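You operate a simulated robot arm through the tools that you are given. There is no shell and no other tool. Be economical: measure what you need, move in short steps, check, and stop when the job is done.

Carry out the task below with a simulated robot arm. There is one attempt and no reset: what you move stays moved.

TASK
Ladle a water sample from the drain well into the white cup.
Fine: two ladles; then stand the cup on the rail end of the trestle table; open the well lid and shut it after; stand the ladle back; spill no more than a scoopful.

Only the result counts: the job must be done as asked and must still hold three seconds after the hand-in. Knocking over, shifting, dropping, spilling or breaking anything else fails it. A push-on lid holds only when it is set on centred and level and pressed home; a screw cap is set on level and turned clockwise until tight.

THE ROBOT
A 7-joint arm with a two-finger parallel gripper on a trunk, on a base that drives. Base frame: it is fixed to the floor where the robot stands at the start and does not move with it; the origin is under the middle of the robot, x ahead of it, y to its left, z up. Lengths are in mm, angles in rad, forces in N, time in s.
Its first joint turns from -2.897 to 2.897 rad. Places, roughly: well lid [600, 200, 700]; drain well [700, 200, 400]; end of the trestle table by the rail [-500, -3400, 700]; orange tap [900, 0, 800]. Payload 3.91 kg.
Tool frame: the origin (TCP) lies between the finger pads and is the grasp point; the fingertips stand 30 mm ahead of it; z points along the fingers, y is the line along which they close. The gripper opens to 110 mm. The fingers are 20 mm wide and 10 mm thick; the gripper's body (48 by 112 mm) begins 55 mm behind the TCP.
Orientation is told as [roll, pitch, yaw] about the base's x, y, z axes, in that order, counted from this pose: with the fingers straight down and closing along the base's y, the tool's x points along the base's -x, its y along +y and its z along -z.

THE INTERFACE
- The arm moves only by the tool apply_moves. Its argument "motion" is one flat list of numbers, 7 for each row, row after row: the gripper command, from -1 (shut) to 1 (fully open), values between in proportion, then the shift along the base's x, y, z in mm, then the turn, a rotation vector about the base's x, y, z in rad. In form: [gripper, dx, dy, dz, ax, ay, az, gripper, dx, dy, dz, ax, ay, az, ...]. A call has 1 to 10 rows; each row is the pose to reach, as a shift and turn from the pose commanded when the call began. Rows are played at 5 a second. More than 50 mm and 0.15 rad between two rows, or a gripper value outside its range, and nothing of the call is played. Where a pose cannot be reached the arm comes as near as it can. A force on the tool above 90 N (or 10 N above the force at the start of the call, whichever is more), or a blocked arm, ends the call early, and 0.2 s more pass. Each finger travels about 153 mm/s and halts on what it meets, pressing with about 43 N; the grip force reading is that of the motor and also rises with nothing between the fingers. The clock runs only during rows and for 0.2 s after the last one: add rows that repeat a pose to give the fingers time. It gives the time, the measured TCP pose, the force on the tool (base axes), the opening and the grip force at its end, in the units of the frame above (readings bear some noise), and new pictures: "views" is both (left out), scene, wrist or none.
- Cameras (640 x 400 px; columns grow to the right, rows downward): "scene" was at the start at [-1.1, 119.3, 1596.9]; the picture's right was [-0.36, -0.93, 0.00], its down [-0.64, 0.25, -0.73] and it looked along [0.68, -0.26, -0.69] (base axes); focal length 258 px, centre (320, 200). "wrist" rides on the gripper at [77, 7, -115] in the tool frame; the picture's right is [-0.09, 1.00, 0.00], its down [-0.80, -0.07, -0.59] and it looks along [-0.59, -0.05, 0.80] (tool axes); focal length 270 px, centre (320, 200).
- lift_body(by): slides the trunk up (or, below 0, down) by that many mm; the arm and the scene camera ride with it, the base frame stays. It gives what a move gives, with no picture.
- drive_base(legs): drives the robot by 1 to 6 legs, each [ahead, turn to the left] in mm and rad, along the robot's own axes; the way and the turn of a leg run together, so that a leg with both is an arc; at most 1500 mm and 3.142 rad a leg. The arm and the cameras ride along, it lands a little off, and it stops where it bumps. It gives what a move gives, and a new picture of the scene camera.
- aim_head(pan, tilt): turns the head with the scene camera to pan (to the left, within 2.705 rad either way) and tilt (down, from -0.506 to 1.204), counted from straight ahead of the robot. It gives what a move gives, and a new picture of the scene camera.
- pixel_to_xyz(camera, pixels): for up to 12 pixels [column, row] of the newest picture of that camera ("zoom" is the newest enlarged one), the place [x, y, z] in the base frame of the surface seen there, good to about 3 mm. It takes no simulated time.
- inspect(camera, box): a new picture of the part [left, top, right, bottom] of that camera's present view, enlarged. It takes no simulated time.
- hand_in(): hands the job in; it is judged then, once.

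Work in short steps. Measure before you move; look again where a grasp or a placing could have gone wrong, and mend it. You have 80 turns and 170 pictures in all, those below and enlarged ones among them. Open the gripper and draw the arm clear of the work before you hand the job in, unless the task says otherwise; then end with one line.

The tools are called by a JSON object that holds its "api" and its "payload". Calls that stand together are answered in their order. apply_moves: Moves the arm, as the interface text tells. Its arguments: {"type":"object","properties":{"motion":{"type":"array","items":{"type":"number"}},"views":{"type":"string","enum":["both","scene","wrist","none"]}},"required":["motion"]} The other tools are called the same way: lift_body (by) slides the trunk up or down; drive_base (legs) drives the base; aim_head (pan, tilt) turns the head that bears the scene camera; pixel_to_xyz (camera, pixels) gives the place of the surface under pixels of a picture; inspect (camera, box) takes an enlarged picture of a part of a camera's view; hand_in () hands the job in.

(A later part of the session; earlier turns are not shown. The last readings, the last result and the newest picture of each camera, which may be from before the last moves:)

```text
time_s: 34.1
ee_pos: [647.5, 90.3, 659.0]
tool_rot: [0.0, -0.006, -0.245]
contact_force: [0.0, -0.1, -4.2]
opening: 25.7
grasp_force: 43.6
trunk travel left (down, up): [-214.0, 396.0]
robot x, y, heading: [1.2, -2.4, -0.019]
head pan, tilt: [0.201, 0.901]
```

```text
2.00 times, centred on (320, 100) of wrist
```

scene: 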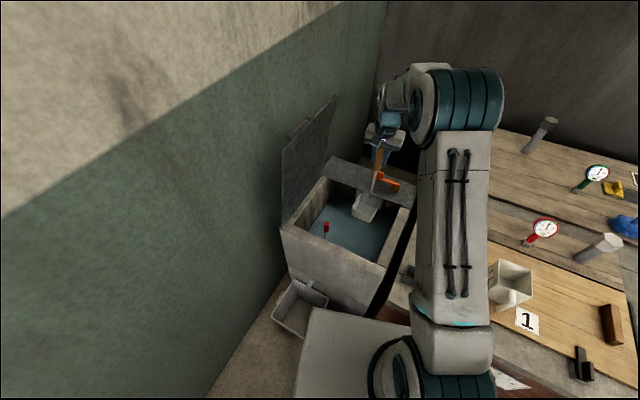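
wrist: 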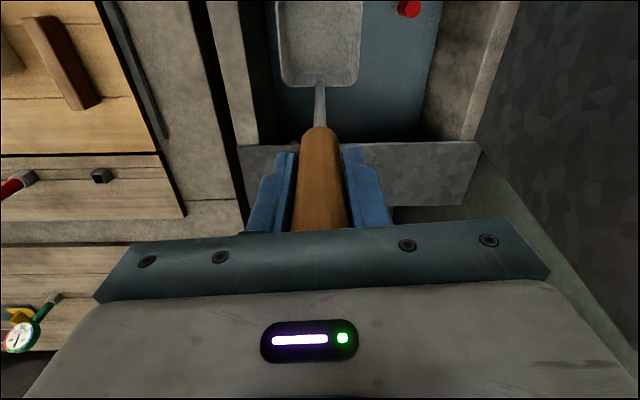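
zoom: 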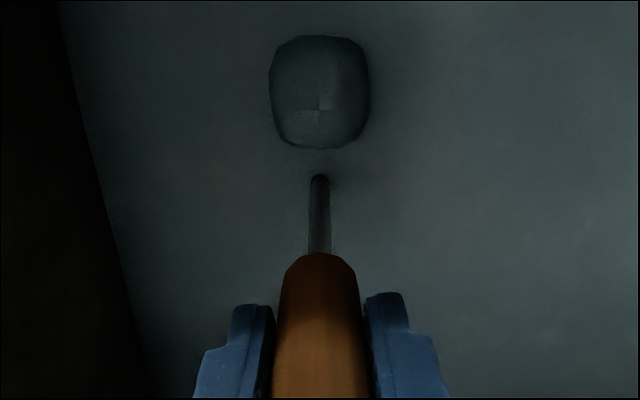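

The bowl is submerged and the load rose to -4.2 N. I raise the trunk straight up again.

{"api": "lift_body", "payload": {"by": 396}}

{"api": "inspect", "payload": {"camera": "wrist", "box": [220, 0, 420, 130]}}

```text
time_s: 37.9
ee_pos: [647.7, 89.2, 1055.3]
tool_rot: [0.0, -0.005, -0.243]
contact_force: [0.1, -0.6, -5.0]
opening: 25.5
grasp_force: 43.6
trunk travel left (down, up): [-610.0, 0.0]
robot x, y, heading: [-3.2, 1.0, -0.021]
head pan, tilt: [0.201, 0.901]
```

```text
3.08 times, centred on (320, 65) of wrist
```

zoom: 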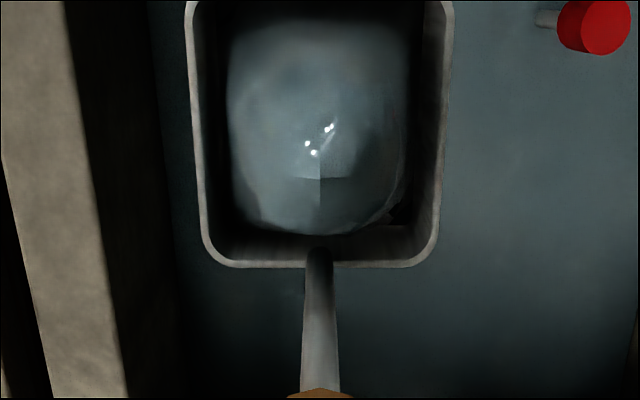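

The bowl is full. I raise 30 mm and carry it level, gently, towards the cup.

{"api": "apply_moves", "payload": {"motion": [-1, 0, 0, 15, 0, 0, 0, -1, -3, -10, 28, 0, 0, 0, -1, -11, -33, 30, 0, 0, 0, -1, -22, -66, 30, 0, 0, 0, -1, -33, -100, 30, 0, 0, 0, -1, -44, -134, 30, 0, 0, 0, -1, -55, -168, 30, 0, 0, 0, -1, -66, -200, 30, 0, 0, 0, -1, -77, -232, 30, 0, 0, 0, -1, -85, -255, 30, 0, 0, 0], "views": "none"}}

{"api": "apply_moves", "payload": {"motion": [-1, -5, -15, 0, 0, 0, 0, -1, -16, -47, 0, 0, 0, 0, -1, -28, -82, 0, 0, 0, 0, -1, -40, -117, 0, 0, 0, 0, -1, -52, -155, 0, 0, 0, 0, -1, -64, -195, 0, 0, 0, 0, -1, -76, -235, 0, 0, 0, 0, -1, -90, -272, 0, 0, 0, 0, -1, -98, -296, 0, 0, 0, 0, -1, -100, -304, 0, 0, 0, 0]}}

```text
time_s: 40.1
ee_pos: [561.8, -168.4, 1083.2]
tool_rot: [0.003, -0.005, -0.246]
contact_force: [0.5, -0.1, -3.9]
opening: 26.0
grasp_force: 42.6
trunk travel left (down, up): [-610.0, 0.0]
robot x, y, heading: [-0.7, -1.3, -0.017]
head pan, tilt: [0.201, 0.901]
```

```text
time_s: 42.3
ee_pos: [462.2, -472.3, 1084.7]
tool_rot: [0.002, -0.005, -0.244]
contact_force: [-0.4, 0.5, -5.1]
opening: 25.8
grasp_force: 43.0
trunk travel left (down, up): [-610.0, 0.0]
robot x, y, heading: [-2.0, 2.1, -0.017]
head pan, tilt: [0.201, 0.901]
```

scene: 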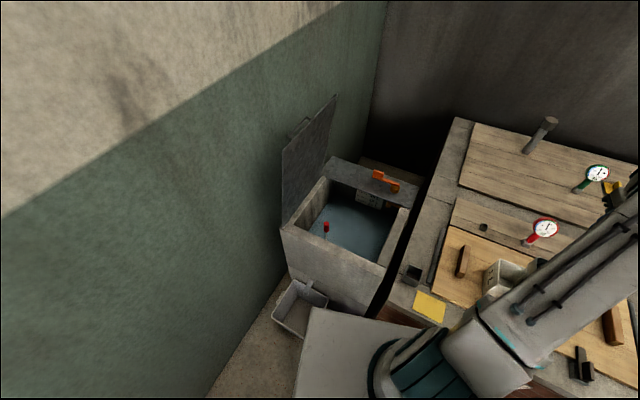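
wrist: 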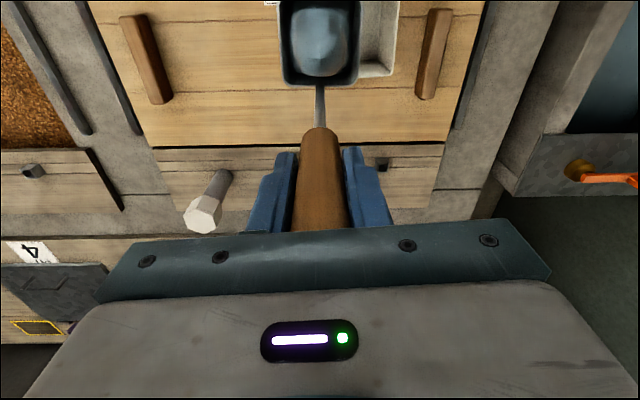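

The bowl is just beside the cup's middle as planned, cup rim visible right of it. I start the sideways pour, keeping the bowl's right lip over the cup's middle, to 37°.

{"api": "apply_moves", "payload": {"motion": [-1, 7.1, 28.5, -15, -0.127, 0.0317, 0, -1, 13.7, 54.9, -16.7, -0.254, 0.0635, 0, -1, 20.3, 81.1, -22, -0.381, 0.0952, 0, -1, 26.7, 106.6, -31.7, -0.508, 0.127, 0, -1, 32.8, 131.1, -45.6, -0.635, 0.1587, 0]}}

```text
time_s: 43.5
ee_pos: [496.9, -338.5, 1039.3]
tool_rot: [-0.656, -0.005, -0.24]
contact_force: [0.1, 0.3, -2.1]
opening: 25.3
grasp_force: 43.0
trunk travel left (down, up): [-610.0, 0.0]
robot x, y, heading: [-1.5, -0.5, -0.02]
head pan, tilt: [0.201, 0.901]
```

scene: 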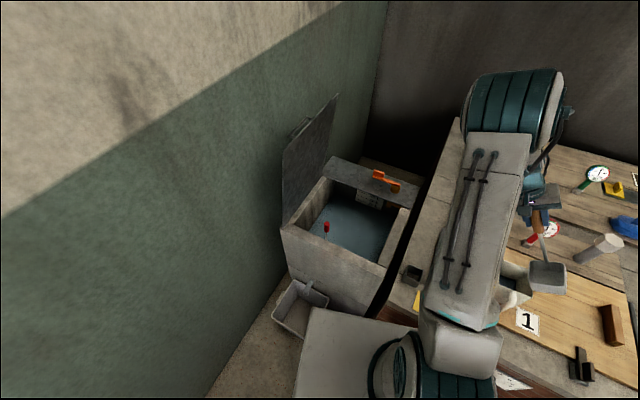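
wrist: 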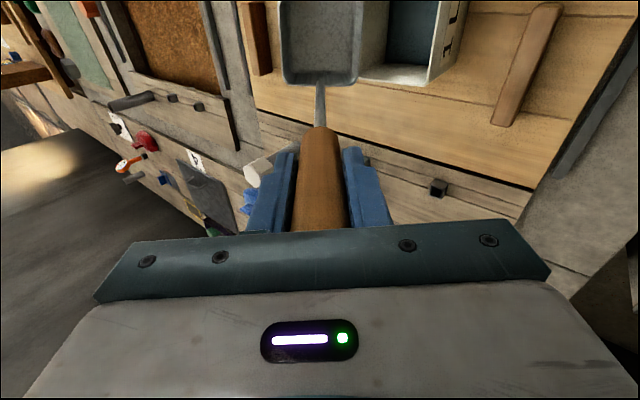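

Water shows in the cup and the load dropped to -2.1 N. I look closely for spill and what is left.

{"api": "inspect", "payload": {"camera": "wrist", "box": [220, 0, 520, 150]}}

{"api": "inspect", "payload": {"camera": "scene", "box": [480, 220, 620, 330]}}

```text
2.13 times, centred on (370, 75) of wrist
```

zoom: 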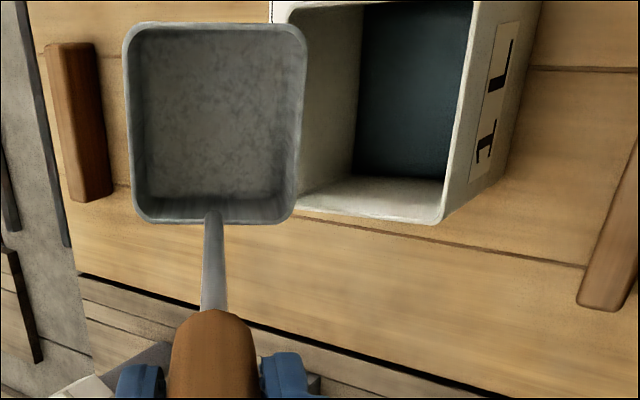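

```text
3.64 times, centred on (550, 275) of scene
```

zoom: 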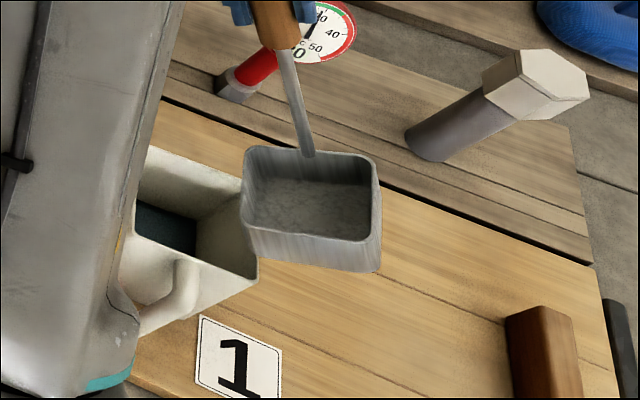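

The ladle emptied cleanly into the cup with nothing spilled. I tilt back level the same way and return to the well for the second scoop.

{"api": "apply_moves", "payload": {"motion": [-1, -6.1, -24.5, 13.9, 0.127, -0.0317, 0, -1, -12.5, -50, 23.6, 0.254, -0.0635, 0, -1, -19.1, -76.2, 28.9, 0.381, -0.0952, 0, -1, -25.7, -102.6, 30.6, 0.508, -0.127, 0, -1, -32.8, -131.1, 45.6, 0.635, -0.1587, 0, -1, -17.8, -86.6, 45.6, 0.635, -0.1587, 0, -1, -2.8, -42, 45.6, 0.635, -0.1587, 0, -1, 12, 2.5, 45.6, 0.635, -0.1587, 0, -1, 27, 47, 45.6, 0.635, -0.1587, 0, -1, 42, 91.5, 45.6, 0.635, -0.1587, 0], "views": "none"}}

{"api": "apply_moves", "payload": {"motion": [-1, 13.7, 42.4, 0, 0, 0, 0, -1, 27.5, 84.8, 0, 0, 0, 0, -1, 41, 127, 0, 0, 0, 0, -1, 55, 170, 0, 0, 0, 0, -1, 69, 212, 0, 0, 0, 0, -1, 82, 254, 0, 0, 0, 0, -1, 96, 297, 0, 0, 0, 0, -1, 108, 335, 0, 0, 0, 0, -1, 108, 335, 0, 0, 0, 0]}}

```text
time_s: 45.7
ee_pos: [538.8, -248.0, 1084.3]
tool_rot: [0.0, -0.005, -0.244]
contact_force: [-1.0, 0.1, -2.1]
opening: 25.4
grasp_force: 43.2
trunk travel left (down, up): [-610.0, 0.0]
robot x, y, heading: [0.4, -3.4, -0.018]
head pan, tilt: [0.201, 0.901]
```

```text
time_s: 47.7
ee_pos: [643.4, 86.2, 1085.4]
tool_rot: [0.002, -0.005, -0.247]
contact_force: [0.7, 0.6, -0.8]
opening: 25.5
grasp_force: 43.0
trunk travel left (down, up): [-610.0, 0.0]
robot x, y, heading: [1.2, -1.8, -0.021]
head pan, tilt: [0.201, 0.901]
```

scene: 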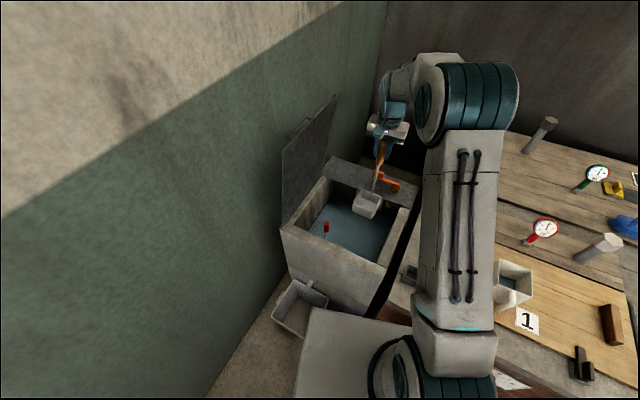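
wrist: 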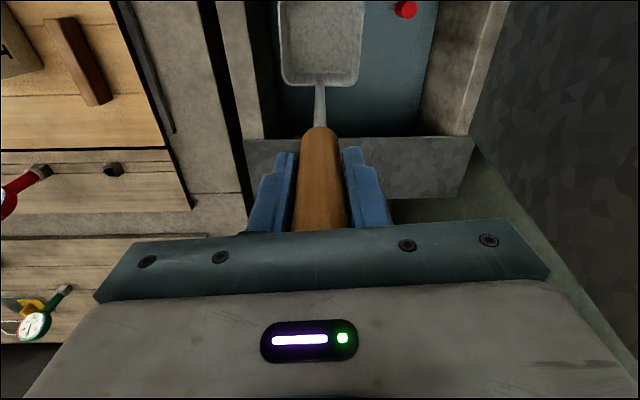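

Above the same spot again; lid unmoved. I dip by trunk to TCP z≈660 and come back up.

{"api": "lift_body", "payload": {"by": -425}}

{"api": "lift_body", "payload": {"by": 425}}

{"api": "inspect", "payload": {"camera": "wrist", "box": [220, 0, 420, 130]}}

```text
refused: -425 is not a number from -400 to 400
```

```text
refused: 425 is not a number from -400 to 400
```

```text
3.08 times, centred on (320, 65) of wrist
```

zoom: 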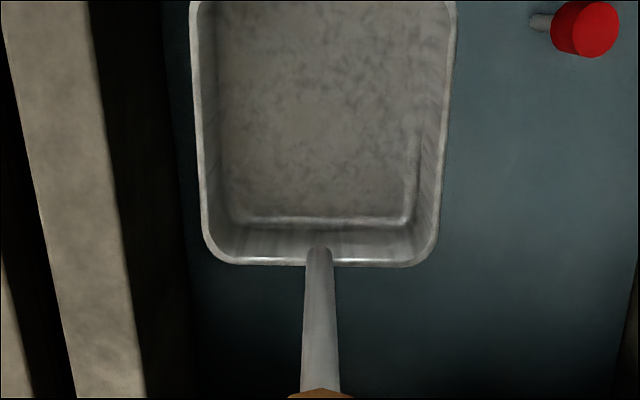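

The limit is 400 mm per call; I split the stroke.

{"api": "lift_body", "payload": {"by": -220}}

{"api": "lift_body", "payload": {"by": -205}}

{"api": "lift_body", "payload": {"by": 205}}

{"api": "lift_body", "payload": {"by": 220}}

{"api": "inspect", "payload": {"camera": "wrist", "box": [220, 0, 420, 130]}}

```text
time_s: 50.1
ee_pos: [643.7, 86.5, 866.9]
tool_rot: [0.001, -0.006, -0.244]
contact_force: [-0.2, 0.2, -1.3]
opening: 25.2
grasp_force: 43.3
trunk travel left (down, up): [-390.0, 220.0]
robot x, y, heading: [2.4, 3.4, -0.021]
head pan, tilt: [0.201, 0.901]
```

```text
time_s: 52.3
ee_pos: [642.5, 86.9, 662.0]
tool_rot: [0.001, -0.005, -0.244]
contact_force: [-0.2, -0.8, -4.5]
opening: 25.6
grasp_force: 42.8
trunk travel left (down, up): [-185.0, 425.0]
robot x, y, heading: [-2.7, -1.5, -0.022]
head pan, tilt: [0.201, 0.901]
```

```text
time_s: 54.5
ee_pos: [643.2, 86.1, 866.0]
tool_rot: [-0.002, -0.005, -0.244]
contact_force: [0.8, 0.3, -3.8]
opening: 25.7
grasp_force: 43.1
trunk travel left (down, up): [-390.0, 220.0]
robot x, y, heading: [1.3, 1.6, -0.018]
head pan, tilt: [0.201, 0.901]
```

```text
time_s: 56.8
ee_pos: [642.9, 86.8, 1086.0]
tool_rot: [0.001, -0.006, -0.243]
contact_force: [0.4, -0.7, -4.6]
opening: 25.7
grasp_force: 43.3
trunk travel left (down, up): [-610.0, 0.0]
robot x, y, heading: [-1.6, -2.2, -0.019]
head pan, tilt: [0.201, 0.901]
```

```text
3.08 times, centred on (320, 65) of wrist
```

zoom: 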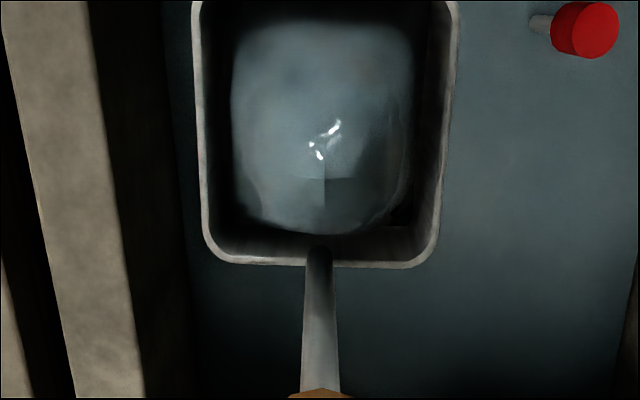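

Second scoop full. I carry it level to the same pouring start (462,-472,1085).

{"api": "apply_moves", "payload": {"motion": [-1, -3, -10, 0, 0, 0, 0, -1, -11, -34, 0, 0, 0, 0, -1, -22, -67, 0, 0, 0, 0, -1, -33, -101, 0, 0, 0, 0, -1, -44, -135, 0, 0, 0, 0, -1, -55, -169, 0, 0, 0, 0, -1, -66, -203, 0, 0, 0, 0, -1, -77, -235, 0, 0, 0, 0, -1, -85, -262, 0, 0, 0, 0, -1, -88, -272, 0, 0, 0, 0], "views": "none"}}

{"api": "apply_moves", "payload": {"motion": [-1, -5, -15, 0, 0, 0, 0, -1, -14, -44, 0, 0, 0, 0, -1, -25, -78, 0, 0, 0, 0, -1, -36, -113, 0, 0, 0, 0, -1, -47, -148, 0, 0, 0, 0, -1, -58, -183, 0, 0, 0, 0, -1, -70, -218, 0, 0, 0, 0, -1, -82, -253, 0, 0, 0, 0, -1, -90, -278, 0, 0, 0, 0, -1, -92.7, -287, 0, 0, 0, 0], "views": "wrist"}}

```text
time_s: 59.0
ee_pos: [555.6, -185.8, 1086.5]
tool_rot: [0.002, -0.005, -0.244]
contact_force: [-0.2, -0.1, -4.4]
opening: 25.3
grasp_force: 43.1
trunk travel left (down, up): [-610.0, 0.0]
robot x, y, heading: [-1.7, -2.5, -0.02]
head pan, tilt: [0.201, 0.901]
```

```text
time_s: 61.2
ee_pos: [461.1, -473.4, 1088.2]
tool_rot: [0.002, -0.006, -0.244]
contact_force: [-0.2, 1.1, -4.9]
opening: 25.2
grasp_force: 42.9
trunk travel left (down, up): [-610.0, 0.0]
robot x, y, heading: [-2.1, -0.7, -0.02]
head pan, tilt: [0.201, 0.901]
```

wrist: 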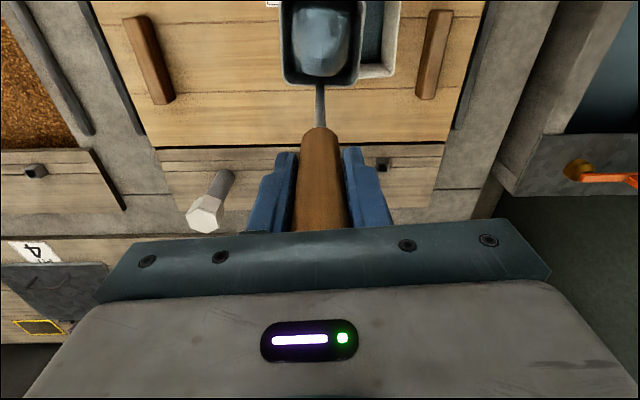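

Same position as before. I pour again, a bit further (to 52°) so it drains fully.

{"api": "apply_moves", "payload": {"motion": [-1, 7.1, 28.5, -17, -0.127, 0.0317, 0, -1, 13.7, 54.9, -19, -0.254, 0.0635, 0, -1, 20.3, 81.1, -25, -0.381, 0.0952, 0, -1, 26.7, 106.6, -35, -0.508, 0.127, 0, -1, 32.8, 131.1, -48, -0.635, 0.1587, 0, -1, 38.5, 153.9, -65, -0.762, 0.1905, 0, -1, 43.7, 174.9, -86, -0.889, 0.222, 0, -1, 43.7, 174.9, -86, -0.889, 0.222, 0], "views": "wrist"}}

{"api": "inspect", "payload": {"camera": "wrist", "box": [220, 0, 520, 150]}}

```text
time_s: 63.0
ee_pos: [505.9, -298.6, 1001.2]
tool_rot: [-0.917, -0.003, -0.241]
contact_force: [0.1, 0.9, -1.0]
opening: 25.3
grasp_force: 42.6
trunk travel left (down, up): [-610.0, 0.0]
robot x, y, heading: [-0.4, -2.4, -0.019]
head pan, tilt: [0.201, 0.901]
```

wrist: 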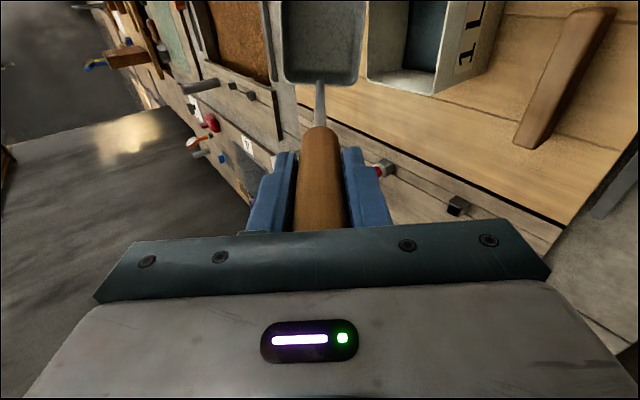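

```text
2.13 times, centred on (370, 75) of wrist
```

zoom: 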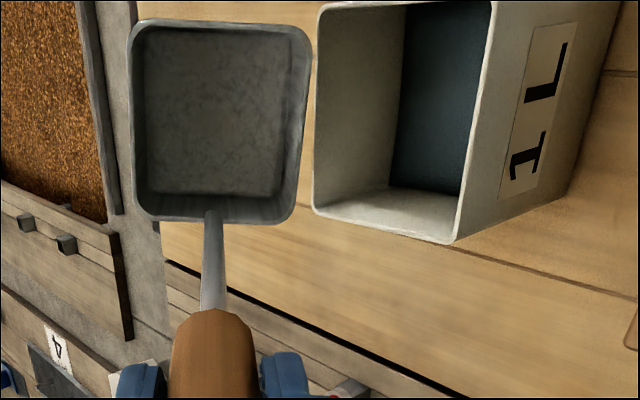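

The second scoop is in the cup, bowl empty, no spill. I level the ladle and bring it back above its standing place.

{"api": "apply_moves", "payload": {"motion": [-1, 0, 0, 30, 0.127, -0.0317, 0, -1, 5, 5, 60, 0.254, -0.0635, 0, -1, 20, 20, 80, 0.381, -0.0952, 0, -1, 40, 45, 85, 0.508, -0.127, 0, -1, 60, 75, 85, 0.635, -0.1587, 0, -1, 80, 100, 85, 0.762, -0.1905, 0, -1, 98, 120, 85, 0.889, -0.222, 0, -1, 110.4, 133.7, 60, 0.889, -0.222, 0, -1, 110.4, 133.7, 15, 0.889, -0.222, 0, -1, 110.4, 133.7, 0, 0.889, -0.222, 0], "views": "wrist"}}

{"api": "inspect", "payload": {"camera": "scene", "box": [400, 140, 600, 310]}}

```text
time_s: 65.2
ee_pos: [616.8, -165.4, 1000.8]
tool_rot: [0.003, -0.006, -0.245]
contact_force: [0.3, 1.3, -2.6]
opening: 25.5
grasp_force: 43.1
trunk travel left (down, up): [-610.0, 0.0]
robot x, y, heading: [-1.8, 1.5, -0.018]
head pan, tilt: [0.201, 0.901]
```

wrist: 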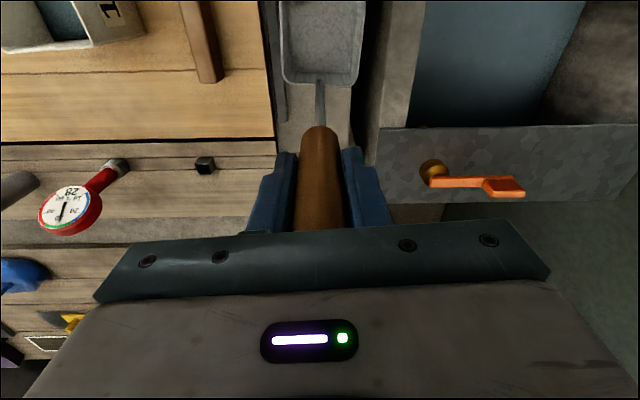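

```text
2.35 times, centred on (500, 225) of scene
```

zoom: 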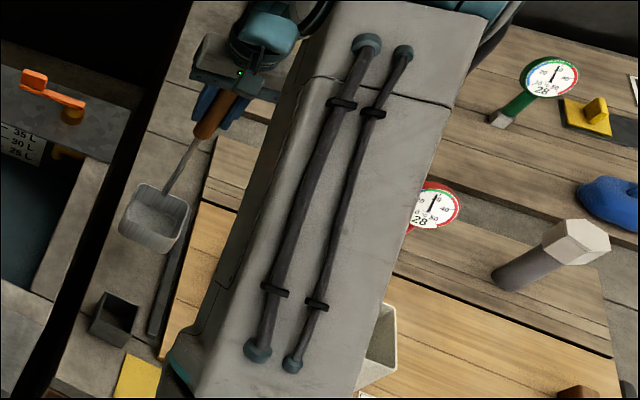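

Level above its place. I lower it to z≈914 and check the contact force before releasing.

{"api": "apply_moves", "payload": {"motion": [-1, 0, 0, -40, 0, 0, 0, -1, 0, 0, -75, 0, 0, 0, -1, 0, 0, -87, 0, 0, 0, -1, 0, 0, -87, 0, 0, 0], "views": "wrist"}}

```text
time_s: 66.2
ee_pos: [614.8, -162.8, 914.9]
tool_rot: [0.002, -0.008, -0.244]
contact_force: [-1.2, 1.8, 5.7]
opening: 25.4
grasp_force: 43.0
trunk travel left (down, up): [-610.0, 0.0]
robot x, y, heading: [0.2, 1.1, -0.021]
head pan, tilt: [0.201, 0.901]
```

wrist: 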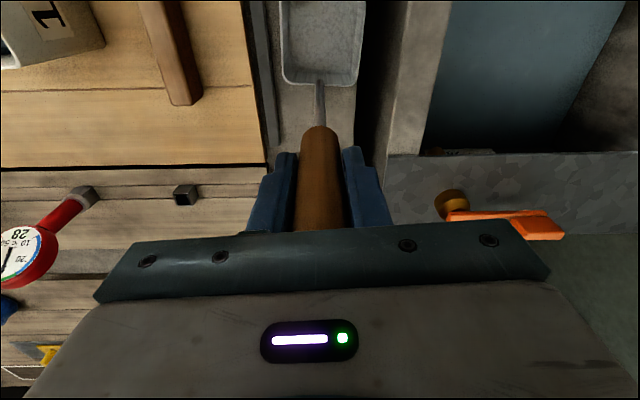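

It stands on the bench (+5.7 N). I release gently and rise straight up.

{"api": "apply_moves", "payload": {"motion": [-0.4, 0, 0, 0, 0, 0, 0, 0, 0, 0, 0, 0, 0, 0, 1, 0, 0, 0, 0, 0, 0, 1, 0, 0, 0, 0, 0, 0, 1, 0, 0, 30, 0, 0, 0, 1, 0, 0, 75, 0, 0, 0, 1, 0, 0, 120, 0, 0, 0, 1, 0, 0, 165, 0, 0, 0]}}

```text
time_s: 68.0
ee_pos: [614.7, -164.4, 1081.4]
tool_rot: [0.001, -0.005, -0.245]
contact_force: [-0.1, 0.2, 0.0]
opening: 110.0
grasp_force: 0.0
trunk travel left (down, up): [-610.0, 0.0]
robot x, y, heading: [-0.1, 0.5, -0.018]
head pan, tilt: [0.201, 0.901]
```

scene: 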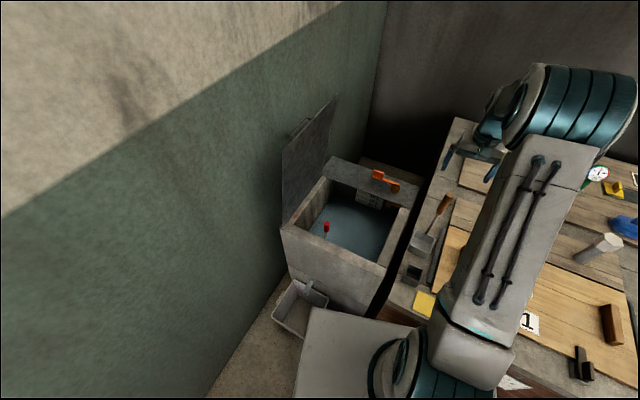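
wrist: 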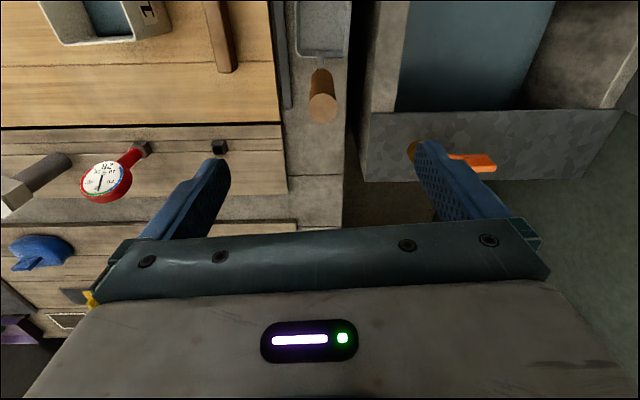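

The ladle stands upright again. Before closing the lid I check how much room the base has ahead, to gain reach.

{"api": "aim_head", "payload": {"pan": 0.35, "tilt": 1.2}}

```text
time_s: 68.8
ee_pos: [614.2, -164.2, 1079.8]
tool_rot: [0.001, -0.005, -0.245]
contact_force: [0.0, 0.0, -0.5]
opening: 110.3
grasp_force: 0.1
trunk travel left (down, up): [-610.0, 0.0]
robot x, y, heading: [-0.3, -4.4, -0.021]
head pan, tilt: [0.351, 1.201]
```

scene: 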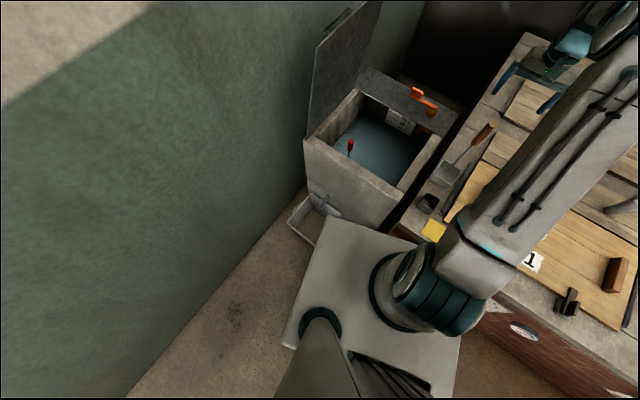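

{"api": "pixel_to_xyz", "payload": {"camera": "scene", "pixels": [[328, 220], [415, 243], [284, 345], [311, 243], [291, 218], [325, 205], [318, 235], [280, 300], [470, 345], [345, 8], [325, 25], [365, 5]]}}

```text
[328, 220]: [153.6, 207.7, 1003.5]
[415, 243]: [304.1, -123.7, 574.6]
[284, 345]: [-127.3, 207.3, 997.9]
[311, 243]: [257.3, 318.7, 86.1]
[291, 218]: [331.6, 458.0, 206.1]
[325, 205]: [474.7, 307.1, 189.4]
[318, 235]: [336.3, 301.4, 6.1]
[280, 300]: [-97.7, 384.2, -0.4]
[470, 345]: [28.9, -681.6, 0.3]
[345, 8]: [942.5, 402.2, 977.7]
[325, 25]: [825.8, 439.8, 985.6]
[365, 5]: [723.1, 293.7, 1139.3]
```

The plate's front is at x≈160 and the bench face at ≈300, the tub at y≥300; driving 50 mm ahead is safe and gives reach.

{"api": "drive_base", "payload": {"legs": [[50, 0]]}}

```text
time_s: 69.8
ee_pos: [640.4, -168.2, 1079.2]
tool_rot: [0.003, -0.005, -0.257]
contact_force: [-1.2, 0.4, 0.5]
opening: 110.0
grasp_force: 0.1
trunk travel left (down, up): [-610.0, 0.0]
robot x, y, heading: [24.8, -0.2, -0.03]
head pan, tilt: [0.351, 1.201]
stopped in leg 1: the robot was blocked; the commanded pose is now the measured one
```

scene: 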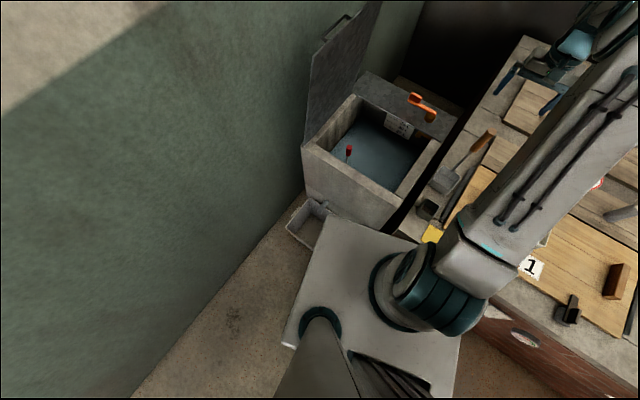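

The base stopped after 25 mm against something. I check whether the tub or the well moved.

{"api": "pixel_to_xyz", "payload": {"camera": "scene", "pixels": [[311, 248], [289, 225], [303, 147], [437, 150], [400, 215], [352, 150], [366, 72], [449, 117]]}}

{"api": "inspect", "payload": {"camera": "scene", "box": [270, 60, 510, 260]}}

```text
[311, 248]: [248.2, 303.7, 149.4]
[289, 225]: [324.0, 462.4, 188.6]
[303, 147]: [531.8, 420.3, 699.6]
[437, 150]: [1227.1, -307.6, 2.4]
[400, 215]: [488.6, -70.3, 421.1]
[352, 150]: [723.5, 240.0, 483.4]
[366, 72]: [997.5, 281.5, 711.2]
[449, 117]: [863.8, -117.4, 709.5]
```

```text
2.00 times, centred on (390, 160) of scene
```

zoom: 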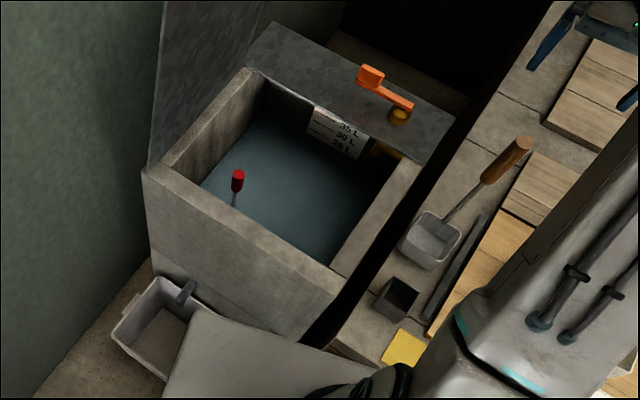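

Nothing moved; the base gained 25 mm. I go to a hover before the standing lid, above its top edge, with fingers nearly closed (26 mm).

{"api": "apply_moves", "payload": {"motion": [0, 0, 40, 20, 0, 0, -0.008, -0.53, 0, 85, 40, 0, 0, -0.016, -0.53, 0, 130, 60, 0, 0, -0.024, -0.53, 0, 175, 80, 0, 0, -0.032, -0.53, 0, 220, 95, 0, 0, -0.04, -0.53, 0, 267, 105, 0, 0, -0.048, -0.53, 0, 314, 111, 0, 0, -0.056, -0.53, 0, 361, 113, 0, 0, -0.064, -0.53, -5, 408, 115, 0, 0, -0.072, -0.53, -5, 450, 115, 0, 0, -0.076]}}

```text
time_s: 72.0
ee_pos: [634.4, 282.3, 1195.9]
tool_rot: [0.0, -0.003, -0.335]
contact_force: [-0.4, 0.0, -0.3]
opening: 25.8
grasp_force: 0.0
trunk travel left (down, up): [-610.0, 0.0]
robot x, y, heading: [27.7, 7.3, -0.028]
head pan, tilt: [0.351, 1.201]
```

scene: 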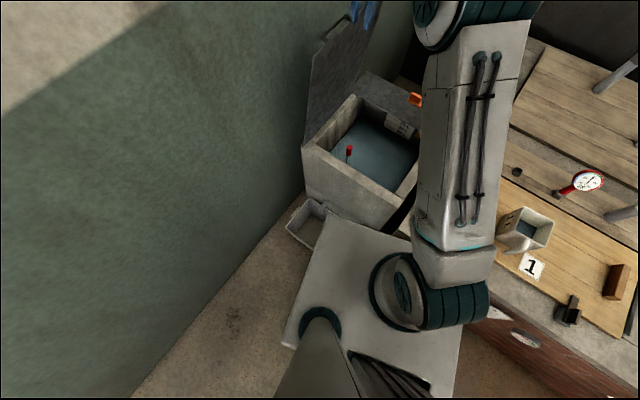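
wrist: 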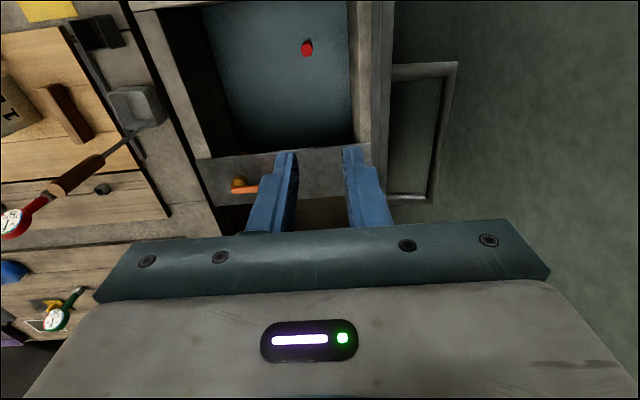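

The handle shows at wrist (455,65)–(435,195). I measure it and the lid's edge.

{"api": "pixel_to_xyz", "payload": {"camera": "wrist", "pixels": [[452, 75], [447, 100], [441, 140], [434, 185], [425, 68], [405, 197], [388, 70], [384, 140], [380, 40], [392, 150]]}}

```text
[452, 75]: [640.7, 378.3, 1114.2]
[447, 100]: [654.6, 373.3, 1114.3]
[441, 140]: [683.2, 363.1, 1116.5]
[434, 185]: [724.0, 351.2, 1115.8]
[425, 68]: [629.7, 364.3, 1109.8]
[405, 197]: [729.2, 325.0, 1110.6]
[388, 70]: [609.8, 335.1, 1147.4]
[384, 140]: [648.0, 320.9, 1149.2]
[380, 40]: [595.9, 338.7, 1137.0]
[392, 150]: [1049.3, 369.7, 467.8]
```

Bar axis is at v=567 (x≈667,y≈369), top z 1115. I move 93 mm across above it, staying over the lid's edge.

{"api": "apply_moves", "payload": {"motion": [-0.53, 10, 29, 0, 0, 0, 0, -0.53, 20, 58, 0, 0, 0, 0, -0.53, 30.4, 87.9, 0, 0, 0, 0, -0.53, 30.4, 87.9, 0, 0, 0, 0], "views": "wrist"}}

```text
time_s: 73.0
ee_pos: [665.1, 368.7, 1194.6]
tool_rot: [0.001, -0.004, -0.333]
contact_force: [-0.5, 0.3, 0.2]
opening: 25.6
grasp_force: 0.1
trunk travel left (down, up): [-610.0, 0.0]
robot x, y, heading: [25.7, 8.5, -0.026]
head pan, tilt: [0.351, 1.201]
```

wrist: 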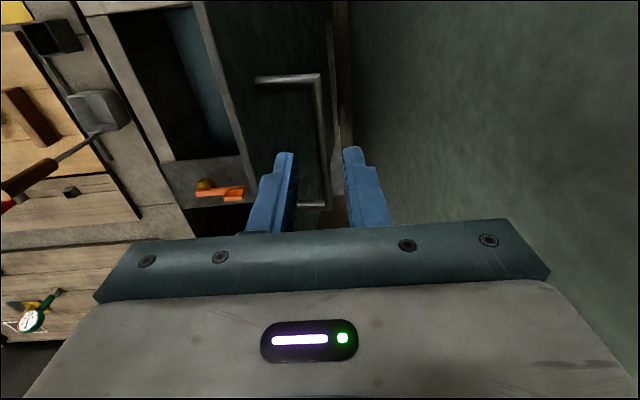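

Reached, bar centred between the fingers. I descend 84 mm and close on the bar.

{"api": "apply_moves", "payload": {"motion": [-0.53, 0, 0, -35, 0, 0, 0, -0.53, 0, 0, -65, 0, 0, 0, -0.53, 0, 0, -83, 0, 0, 0, -0.53, 0, 0, -83, 0, 0, 0, -1, 0, 0, -83, 0, 0, 0, -1, 0, 0, -83, 0, 0, 0], "views": "wrist"}}

```text
time_s: 74.4
ee_pos: [664.3, 368.6, 1111.0]
tool_rot: [0.0, -0.003, -0.333]
contact_force: [0.3, -0.4, -1.2]
opening: 11.9
grasp_force: 44.8
trunk travel left (down, up): [-610.0, 0.0]
robot x, y, heading: [30.7, 4.2, -0.026]
head pan, tilt: [0.351, 1.201]
```

wrist: 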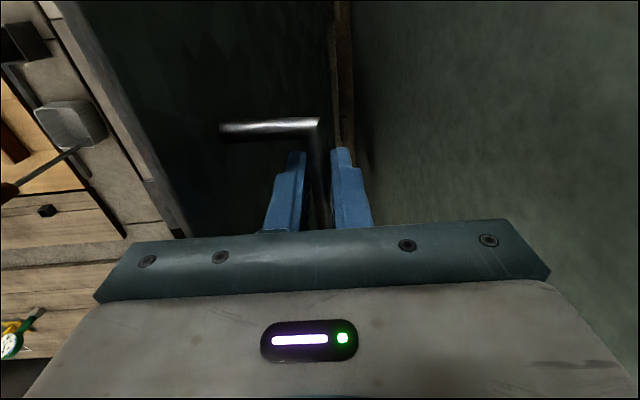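

Bar gripped. I swing the lid shut along the fitted arc (hinge v≈585, z≈704, R≈403), to about 25° first.

{"api": "apply_moves", "payload": {"motion": [-1, -14.4, -41.6, -6.5, 0, 0, 0, -1, -30.1, -87.1, -17.1, 0, 0, 0, -1, -45.4, -131.1, -33.6, 0, 0, 0, -1, -59.8, -172.7, -55.6, 0, 0, 0, -1, -73.2, -211.5, -82.8, 0, 0, 0, -1, -85.4, -246.9, -114.8, 0, 0, 0, -1, -96.3, -278.4, -151.1, 0, 0, 0, -1, -105.7, -305.4, -191.2, 0, 0, 0, -1, -113.4, -327.6, -234.5, 0, 0, 0]}}

```text
time_s: 76.4
ee_pos: [552.0, 41.9, 874.1]
tool_rot: [0.002, 0.001, -0.331]
contact_force: [16.3, -6.3, -1.4]
opening: 11.7
grasp_force: 45.1
trunk travel left (down, up): [-610.0, 0.0]
robot x, y, heading: [26.4, 5.9, -0.024]
head pan, tilt: [0.351, 1.201]
```

scene: 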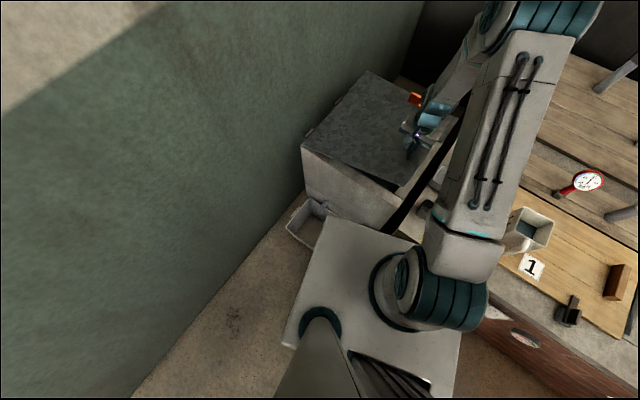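
wrist: 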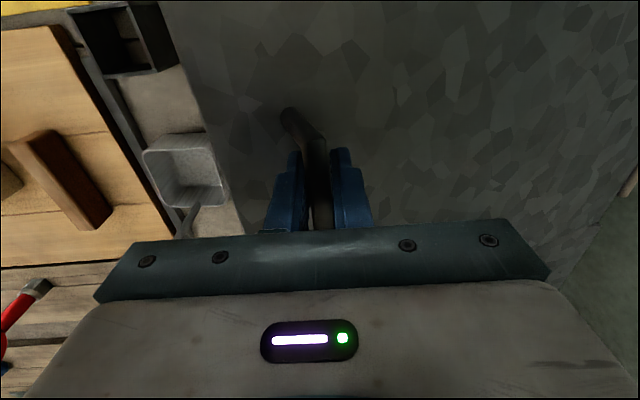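

Down to 25°. I finish the swing to closed, with a slight press.

{"api": "apply_moves", "payload": {"motion": [-1, -5.9, -17.1, -45.8, 0, 0, 0, -1, -9.9, -28.7, -93.5, 0, 0, 0, -1, -11.2, -32.4, -115, 0, 0, 0, -1, -11.6, -33.5, -126, 0, 0, 0, -1, -11.6, -33.5, -130, 0, 0, 0], "views": "wrist"}}

```text
time_s: 77.6
ee_pos: [540.7, 7.4, 746.8]
tool_rot: [-0.001, -0.005, -0.334]
contact_force: [2.2, 2.8, -1.0]
opening: 11.5
grasp_force: 45.2
trunk travel left (down, up): [-610.0, 0.0]
robot x, y, heading: [26.4, 8.3, -0.027]
head pan, tilt: [0.351, 1.201]
```

wrist: 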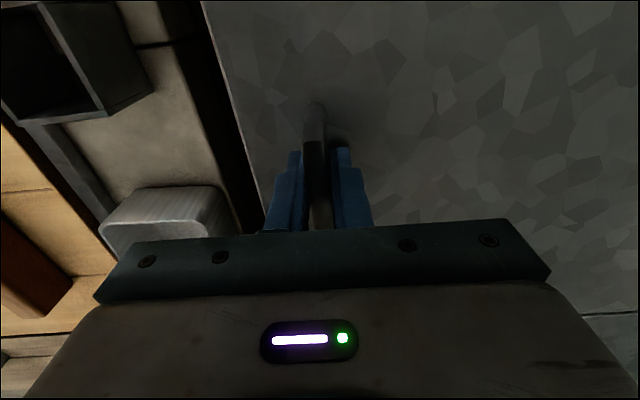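

I release the bar, rise, and then measure the lid.

{"api": "apply_moves", "payload": {"motion": [-0.3, 0, 0, 0, 0, 0, 0, 0, 0, 0, 0, 0, 0, 0, 0, 0, 0, 45, 0, 0, 0, 0, 0, 0, 90, 0, 0, 0, 0, -20, 0, 135, 0, 0, 0, 0, -40, 0, 180, 0, 0, 0, 0, -60, 0, 225, 0, 0, 0]}}

{"api": "pixel_to_xyz", "payload": {"camera": "scene", "pixels": [[303, 147], [330, 130], [360, 90], [350, 170], [372, 72], [395, 180], [380, 140]]}}

```text
time_s: 79.2
ee_pos: [478.2, 8.9, 974.3]
tool_rot: [-0.001, -0.004, -0.335]
contact_force: [-0.9, 0.0, -0.4]
opening: 55.1
grasp_force: 0.1
trunk travel left (down, up): [-610.0, 0.0]
robot x, y, heading: [25.1, 5.5, -0.027]
head pan, tilt: [0.351, 1.201]
```

scene: 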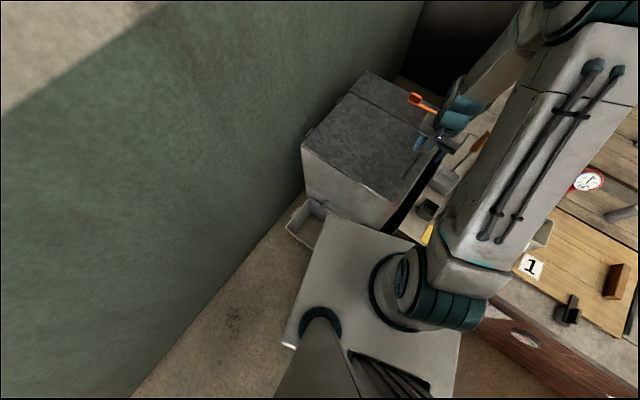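
wrist: 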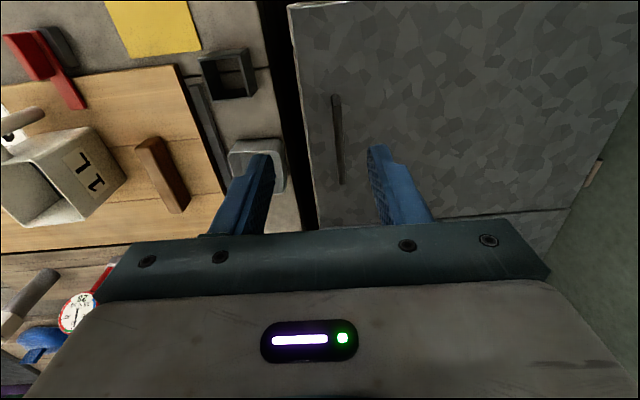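

```text
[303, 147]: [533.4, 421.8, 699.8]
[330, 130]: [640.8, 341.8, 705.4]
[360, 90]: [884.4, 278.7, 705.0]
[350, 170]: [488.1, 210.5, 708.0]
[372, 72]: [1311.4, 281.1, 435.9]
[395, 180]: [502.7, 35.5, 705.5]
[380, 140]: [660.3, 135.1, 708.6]
```

The lid lies flat at z≈706: closed. Now I look at the trestle table to plan the drive.

{"api": "aim_head", "payload": {"pan": -1.6, "tilt": 0.35}}

{"api": "inspect", "payload": {"camera": "scene", "box": [260, 120, 420, 230]}}

{"api": "pixel_to_xyz", "payload": {"camera": "scene", "pixels": [[330, 180], [340, 200], [360, 172], [300, 192], [350, 195], [355, 220], [330, 300], [300, 390], [340, 240], [400, 250], [520, 160], [590, 260]]}}

```text
time_s: 81.1
ee_pos: [481.1, 10.6, 972.6]
tool_rot: [-0.001, -0.006, -0.334]
contact_force: [0.0, 0.1, -0.2]
opening: 54.9
grasp_force: 0.0
trunk travel left (down, up): [-610.0, 0.0]
robot x, y, heading: [26.4, 5.5, -0.031]
head pan, tilt: [-1.6, 0.351]
```

scene: 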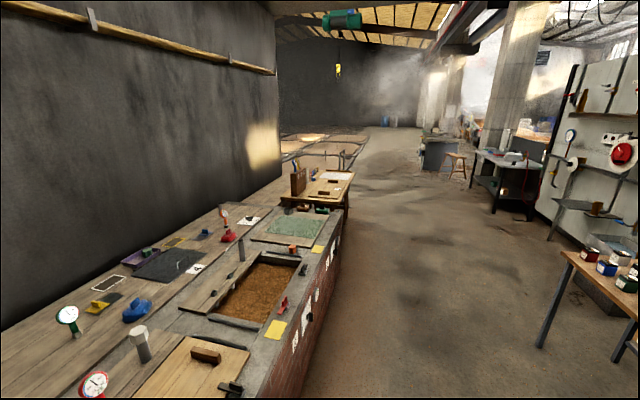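

```text
3.64 times, centred on (340, 175) of scene
```

zoom: 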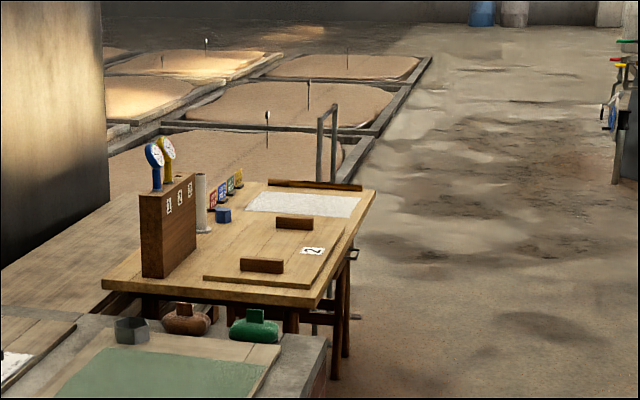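

```text
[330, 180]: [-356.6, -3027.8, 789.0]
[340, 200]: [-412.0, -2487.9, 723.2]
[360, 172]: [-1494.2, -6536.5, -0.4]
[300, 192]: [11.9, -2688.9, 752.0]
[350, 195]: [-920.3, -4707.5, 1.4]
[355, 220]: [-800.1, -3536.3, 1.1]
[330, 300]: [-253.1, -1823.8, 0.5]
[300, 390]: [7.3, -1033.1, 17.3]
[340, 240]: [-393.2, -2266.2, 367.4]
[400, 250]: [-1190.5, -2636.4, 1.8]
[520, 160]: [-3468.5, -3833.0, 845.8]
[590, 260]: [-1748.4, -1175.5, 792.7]
```

The table's far end has a dark strip and a metal rail with a pale mat before it. I measure these.

{"api": "inspect", "payload": {"camera": "scene", "box": [290, 145, 370, 205]}}

{"api": "pixel_to_xyz", "payload": {"camera": "scene", "pixels": [[330, 173], [346, 174], [325, 176], [345, 179], [336, 180], [334, 186], [350, 171], [331, 169], [351, 179], [341, 192], [290, 192], [316, 200]]}}

```text
6.67 times, centred on (330, 175) of scene
```

zoom: 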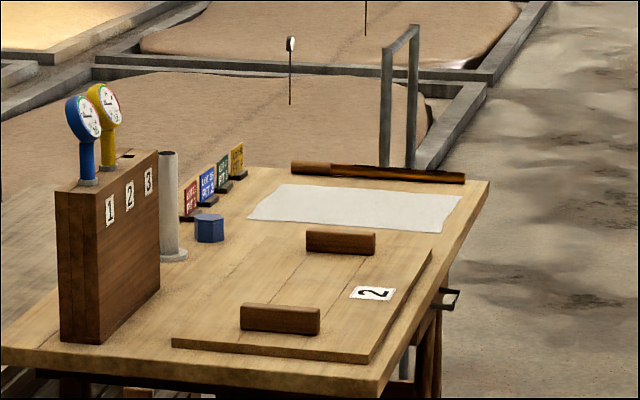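

```text
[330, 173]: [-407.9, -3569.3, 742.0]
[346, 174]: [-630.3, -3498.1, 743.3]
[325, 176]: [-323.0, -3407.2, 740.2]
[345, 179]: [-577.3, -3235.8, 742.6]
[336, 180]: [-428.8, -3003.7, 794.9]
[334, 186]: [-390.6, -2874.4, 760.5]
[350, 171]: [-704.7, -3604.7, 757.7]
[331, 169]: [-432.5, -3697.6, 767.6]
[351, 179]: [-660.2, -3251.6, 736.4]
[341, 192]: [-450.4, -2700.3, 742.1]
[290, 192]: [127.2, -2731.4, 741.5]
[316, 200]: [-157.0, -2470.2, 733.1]
```

The pale mat at the rail end (≈(-500,-3420), z 741) is clear: that's the place. Now I move over to the cup to measure it for a grasp across its side faces.

{"api": "apply_moves", "payload": {"motion": [0.5, -5, -40, 20, 0, 0, 0.01, 1, -10, -85, 40, 0, 0, 0.02, 1, -20, -130, 50, 0, 0, 0.03, 1, -30, -175, 50, 0, 0, 0.04, 1, -40, -220, 50, 0, 0, 0.05, 1, -50, -265, 50, 0, 0, 0.06, 1, -60, -310, 50, 0, 0, 0.07, 1, -75, -355, 50, 0, 0, 0.08, 1, -90, -400, 50, 0, 0, 0.089, 1, -100, -420, 40, 0, 0, 0.089], "views": "wrist"}}

{"api": "inspect", "payload": {"camera": "wrist", "box": [220, 20, 420, 200]}}

```text
time_s: 83.3
ee_pos: [381.4, -413.7, 1009.3]
tool_rot: [0.001, -0.003, -0.247]
contact_force: [0.6, -0.1, -0.3]
opening: 110.1
grasp_force: 0.0
trunk travel left (down, up): [-610.0, 0.0]
robot x, y, heading: [27.8, 3.2, -0.021]
head pan, tilt: [-1.6, 0.351]
```

wrist: 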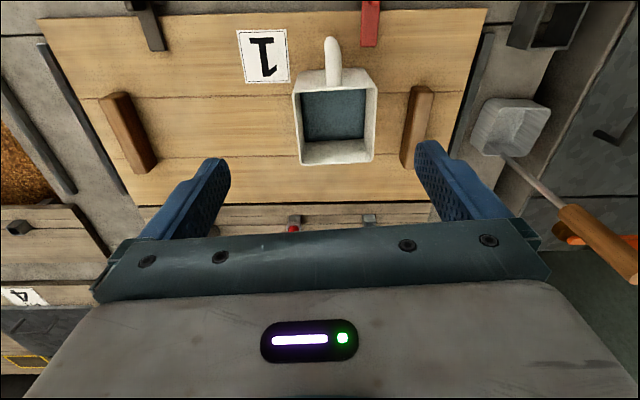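

```text
2.22 times, centred on (320, 110) of wrist
```

zoom: 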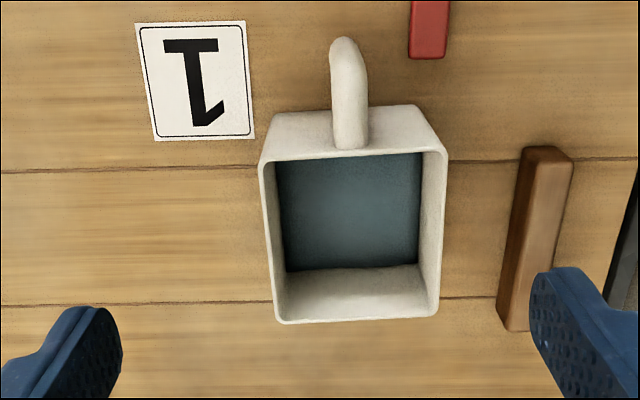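

{"api": "pixel_to_xyz", "payload": {"camera": "zoom", "pixels": [[264, 161], [445, 153], [436, 311], [280, 320], [355, 155], [358, 318], [270, 240], [441, 232], [350, 210], [345, 60], [355, 130], [275, 115]]}}

```text
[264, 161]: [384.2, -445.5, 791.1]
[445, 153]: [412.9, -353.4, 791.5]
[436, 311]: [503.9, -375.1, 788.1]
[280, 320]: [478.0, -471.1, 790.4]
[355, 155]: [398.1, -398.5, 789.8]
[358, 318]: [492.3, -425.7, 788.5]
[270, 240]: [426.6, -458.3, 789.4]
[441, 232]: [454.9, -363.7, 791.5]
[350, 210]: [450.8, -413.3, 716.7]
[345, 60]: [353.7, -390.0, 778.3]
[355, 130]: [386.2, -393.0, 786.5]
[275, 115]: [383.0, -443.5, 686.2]
```

Cup centre (444.8,-411.3), width ≈99, yaw ≈-0.267, water surface z≈717. I hover exactly over it at z≈860.

{"api": "apply_moves", "payload": {"motion": [1, 20, 1, -40, 0, 0, -0.01, 1, 40, 2, -80, 0, 0, -0.02, 1, 63.4, 2.4, -115, 0, 0, -0.02, 1, 63.4, 2.4, -149, 0, 0, -0.02, 1, 63.4, 2.4, -149, 0, 0, -0.02], "views": "wrist"}}

```text
time_s: 84.5
ee_pos: [447.3, -408.0, 862.9]
tool_rot: [0.001, -0.004, -0.265]
contact_force: [0.9, -0.2, 0.2]
opening: 110.0
grasp_force: 0.1
trunk travel left (down, up): [-610.0, 0.0]
robot x, y, heading: [29.8, 6.0, -0.028]
head pan, tilt: [-1.6, 0.351]
```

wrist: 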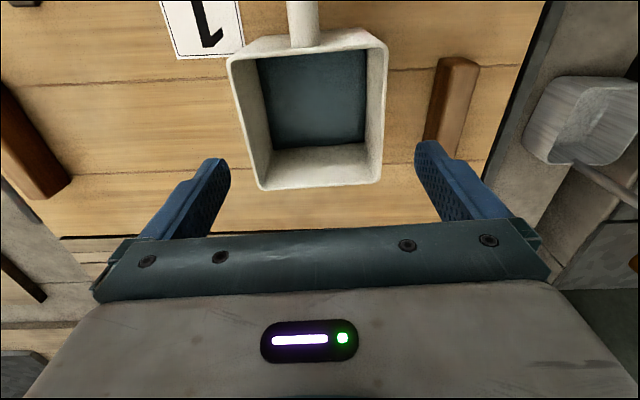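

{"api": "pixel_to_xyz", "payload": {"camera": "wrist", "pixels": [[231, 60], [386, 46], [376, 180], [264, 186], [246, 120], [381, 110], [229, 62], [388, 50], [310, 185], [300, 50]]}}

{"api": "inspect", "payload": {"camera": "wrist", "box": [190, 20, 450, 210]}}

```text
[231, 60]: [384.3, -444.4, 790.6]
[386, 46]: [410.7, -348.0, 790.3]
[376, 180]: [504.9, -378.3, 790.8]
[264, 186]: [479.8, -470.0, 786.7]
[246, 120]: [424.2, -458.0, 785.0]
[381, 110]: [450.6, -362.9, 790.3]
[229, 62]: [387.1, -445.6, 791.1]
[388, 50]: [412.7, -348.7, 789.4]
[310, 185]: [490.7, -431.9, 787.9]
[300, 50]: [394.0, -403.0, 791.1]
```

```text
2.11 times, centred on (320, 115) of wrist
```

zoom: 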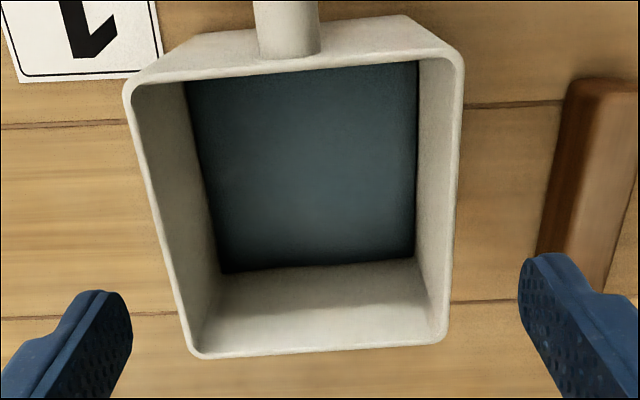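

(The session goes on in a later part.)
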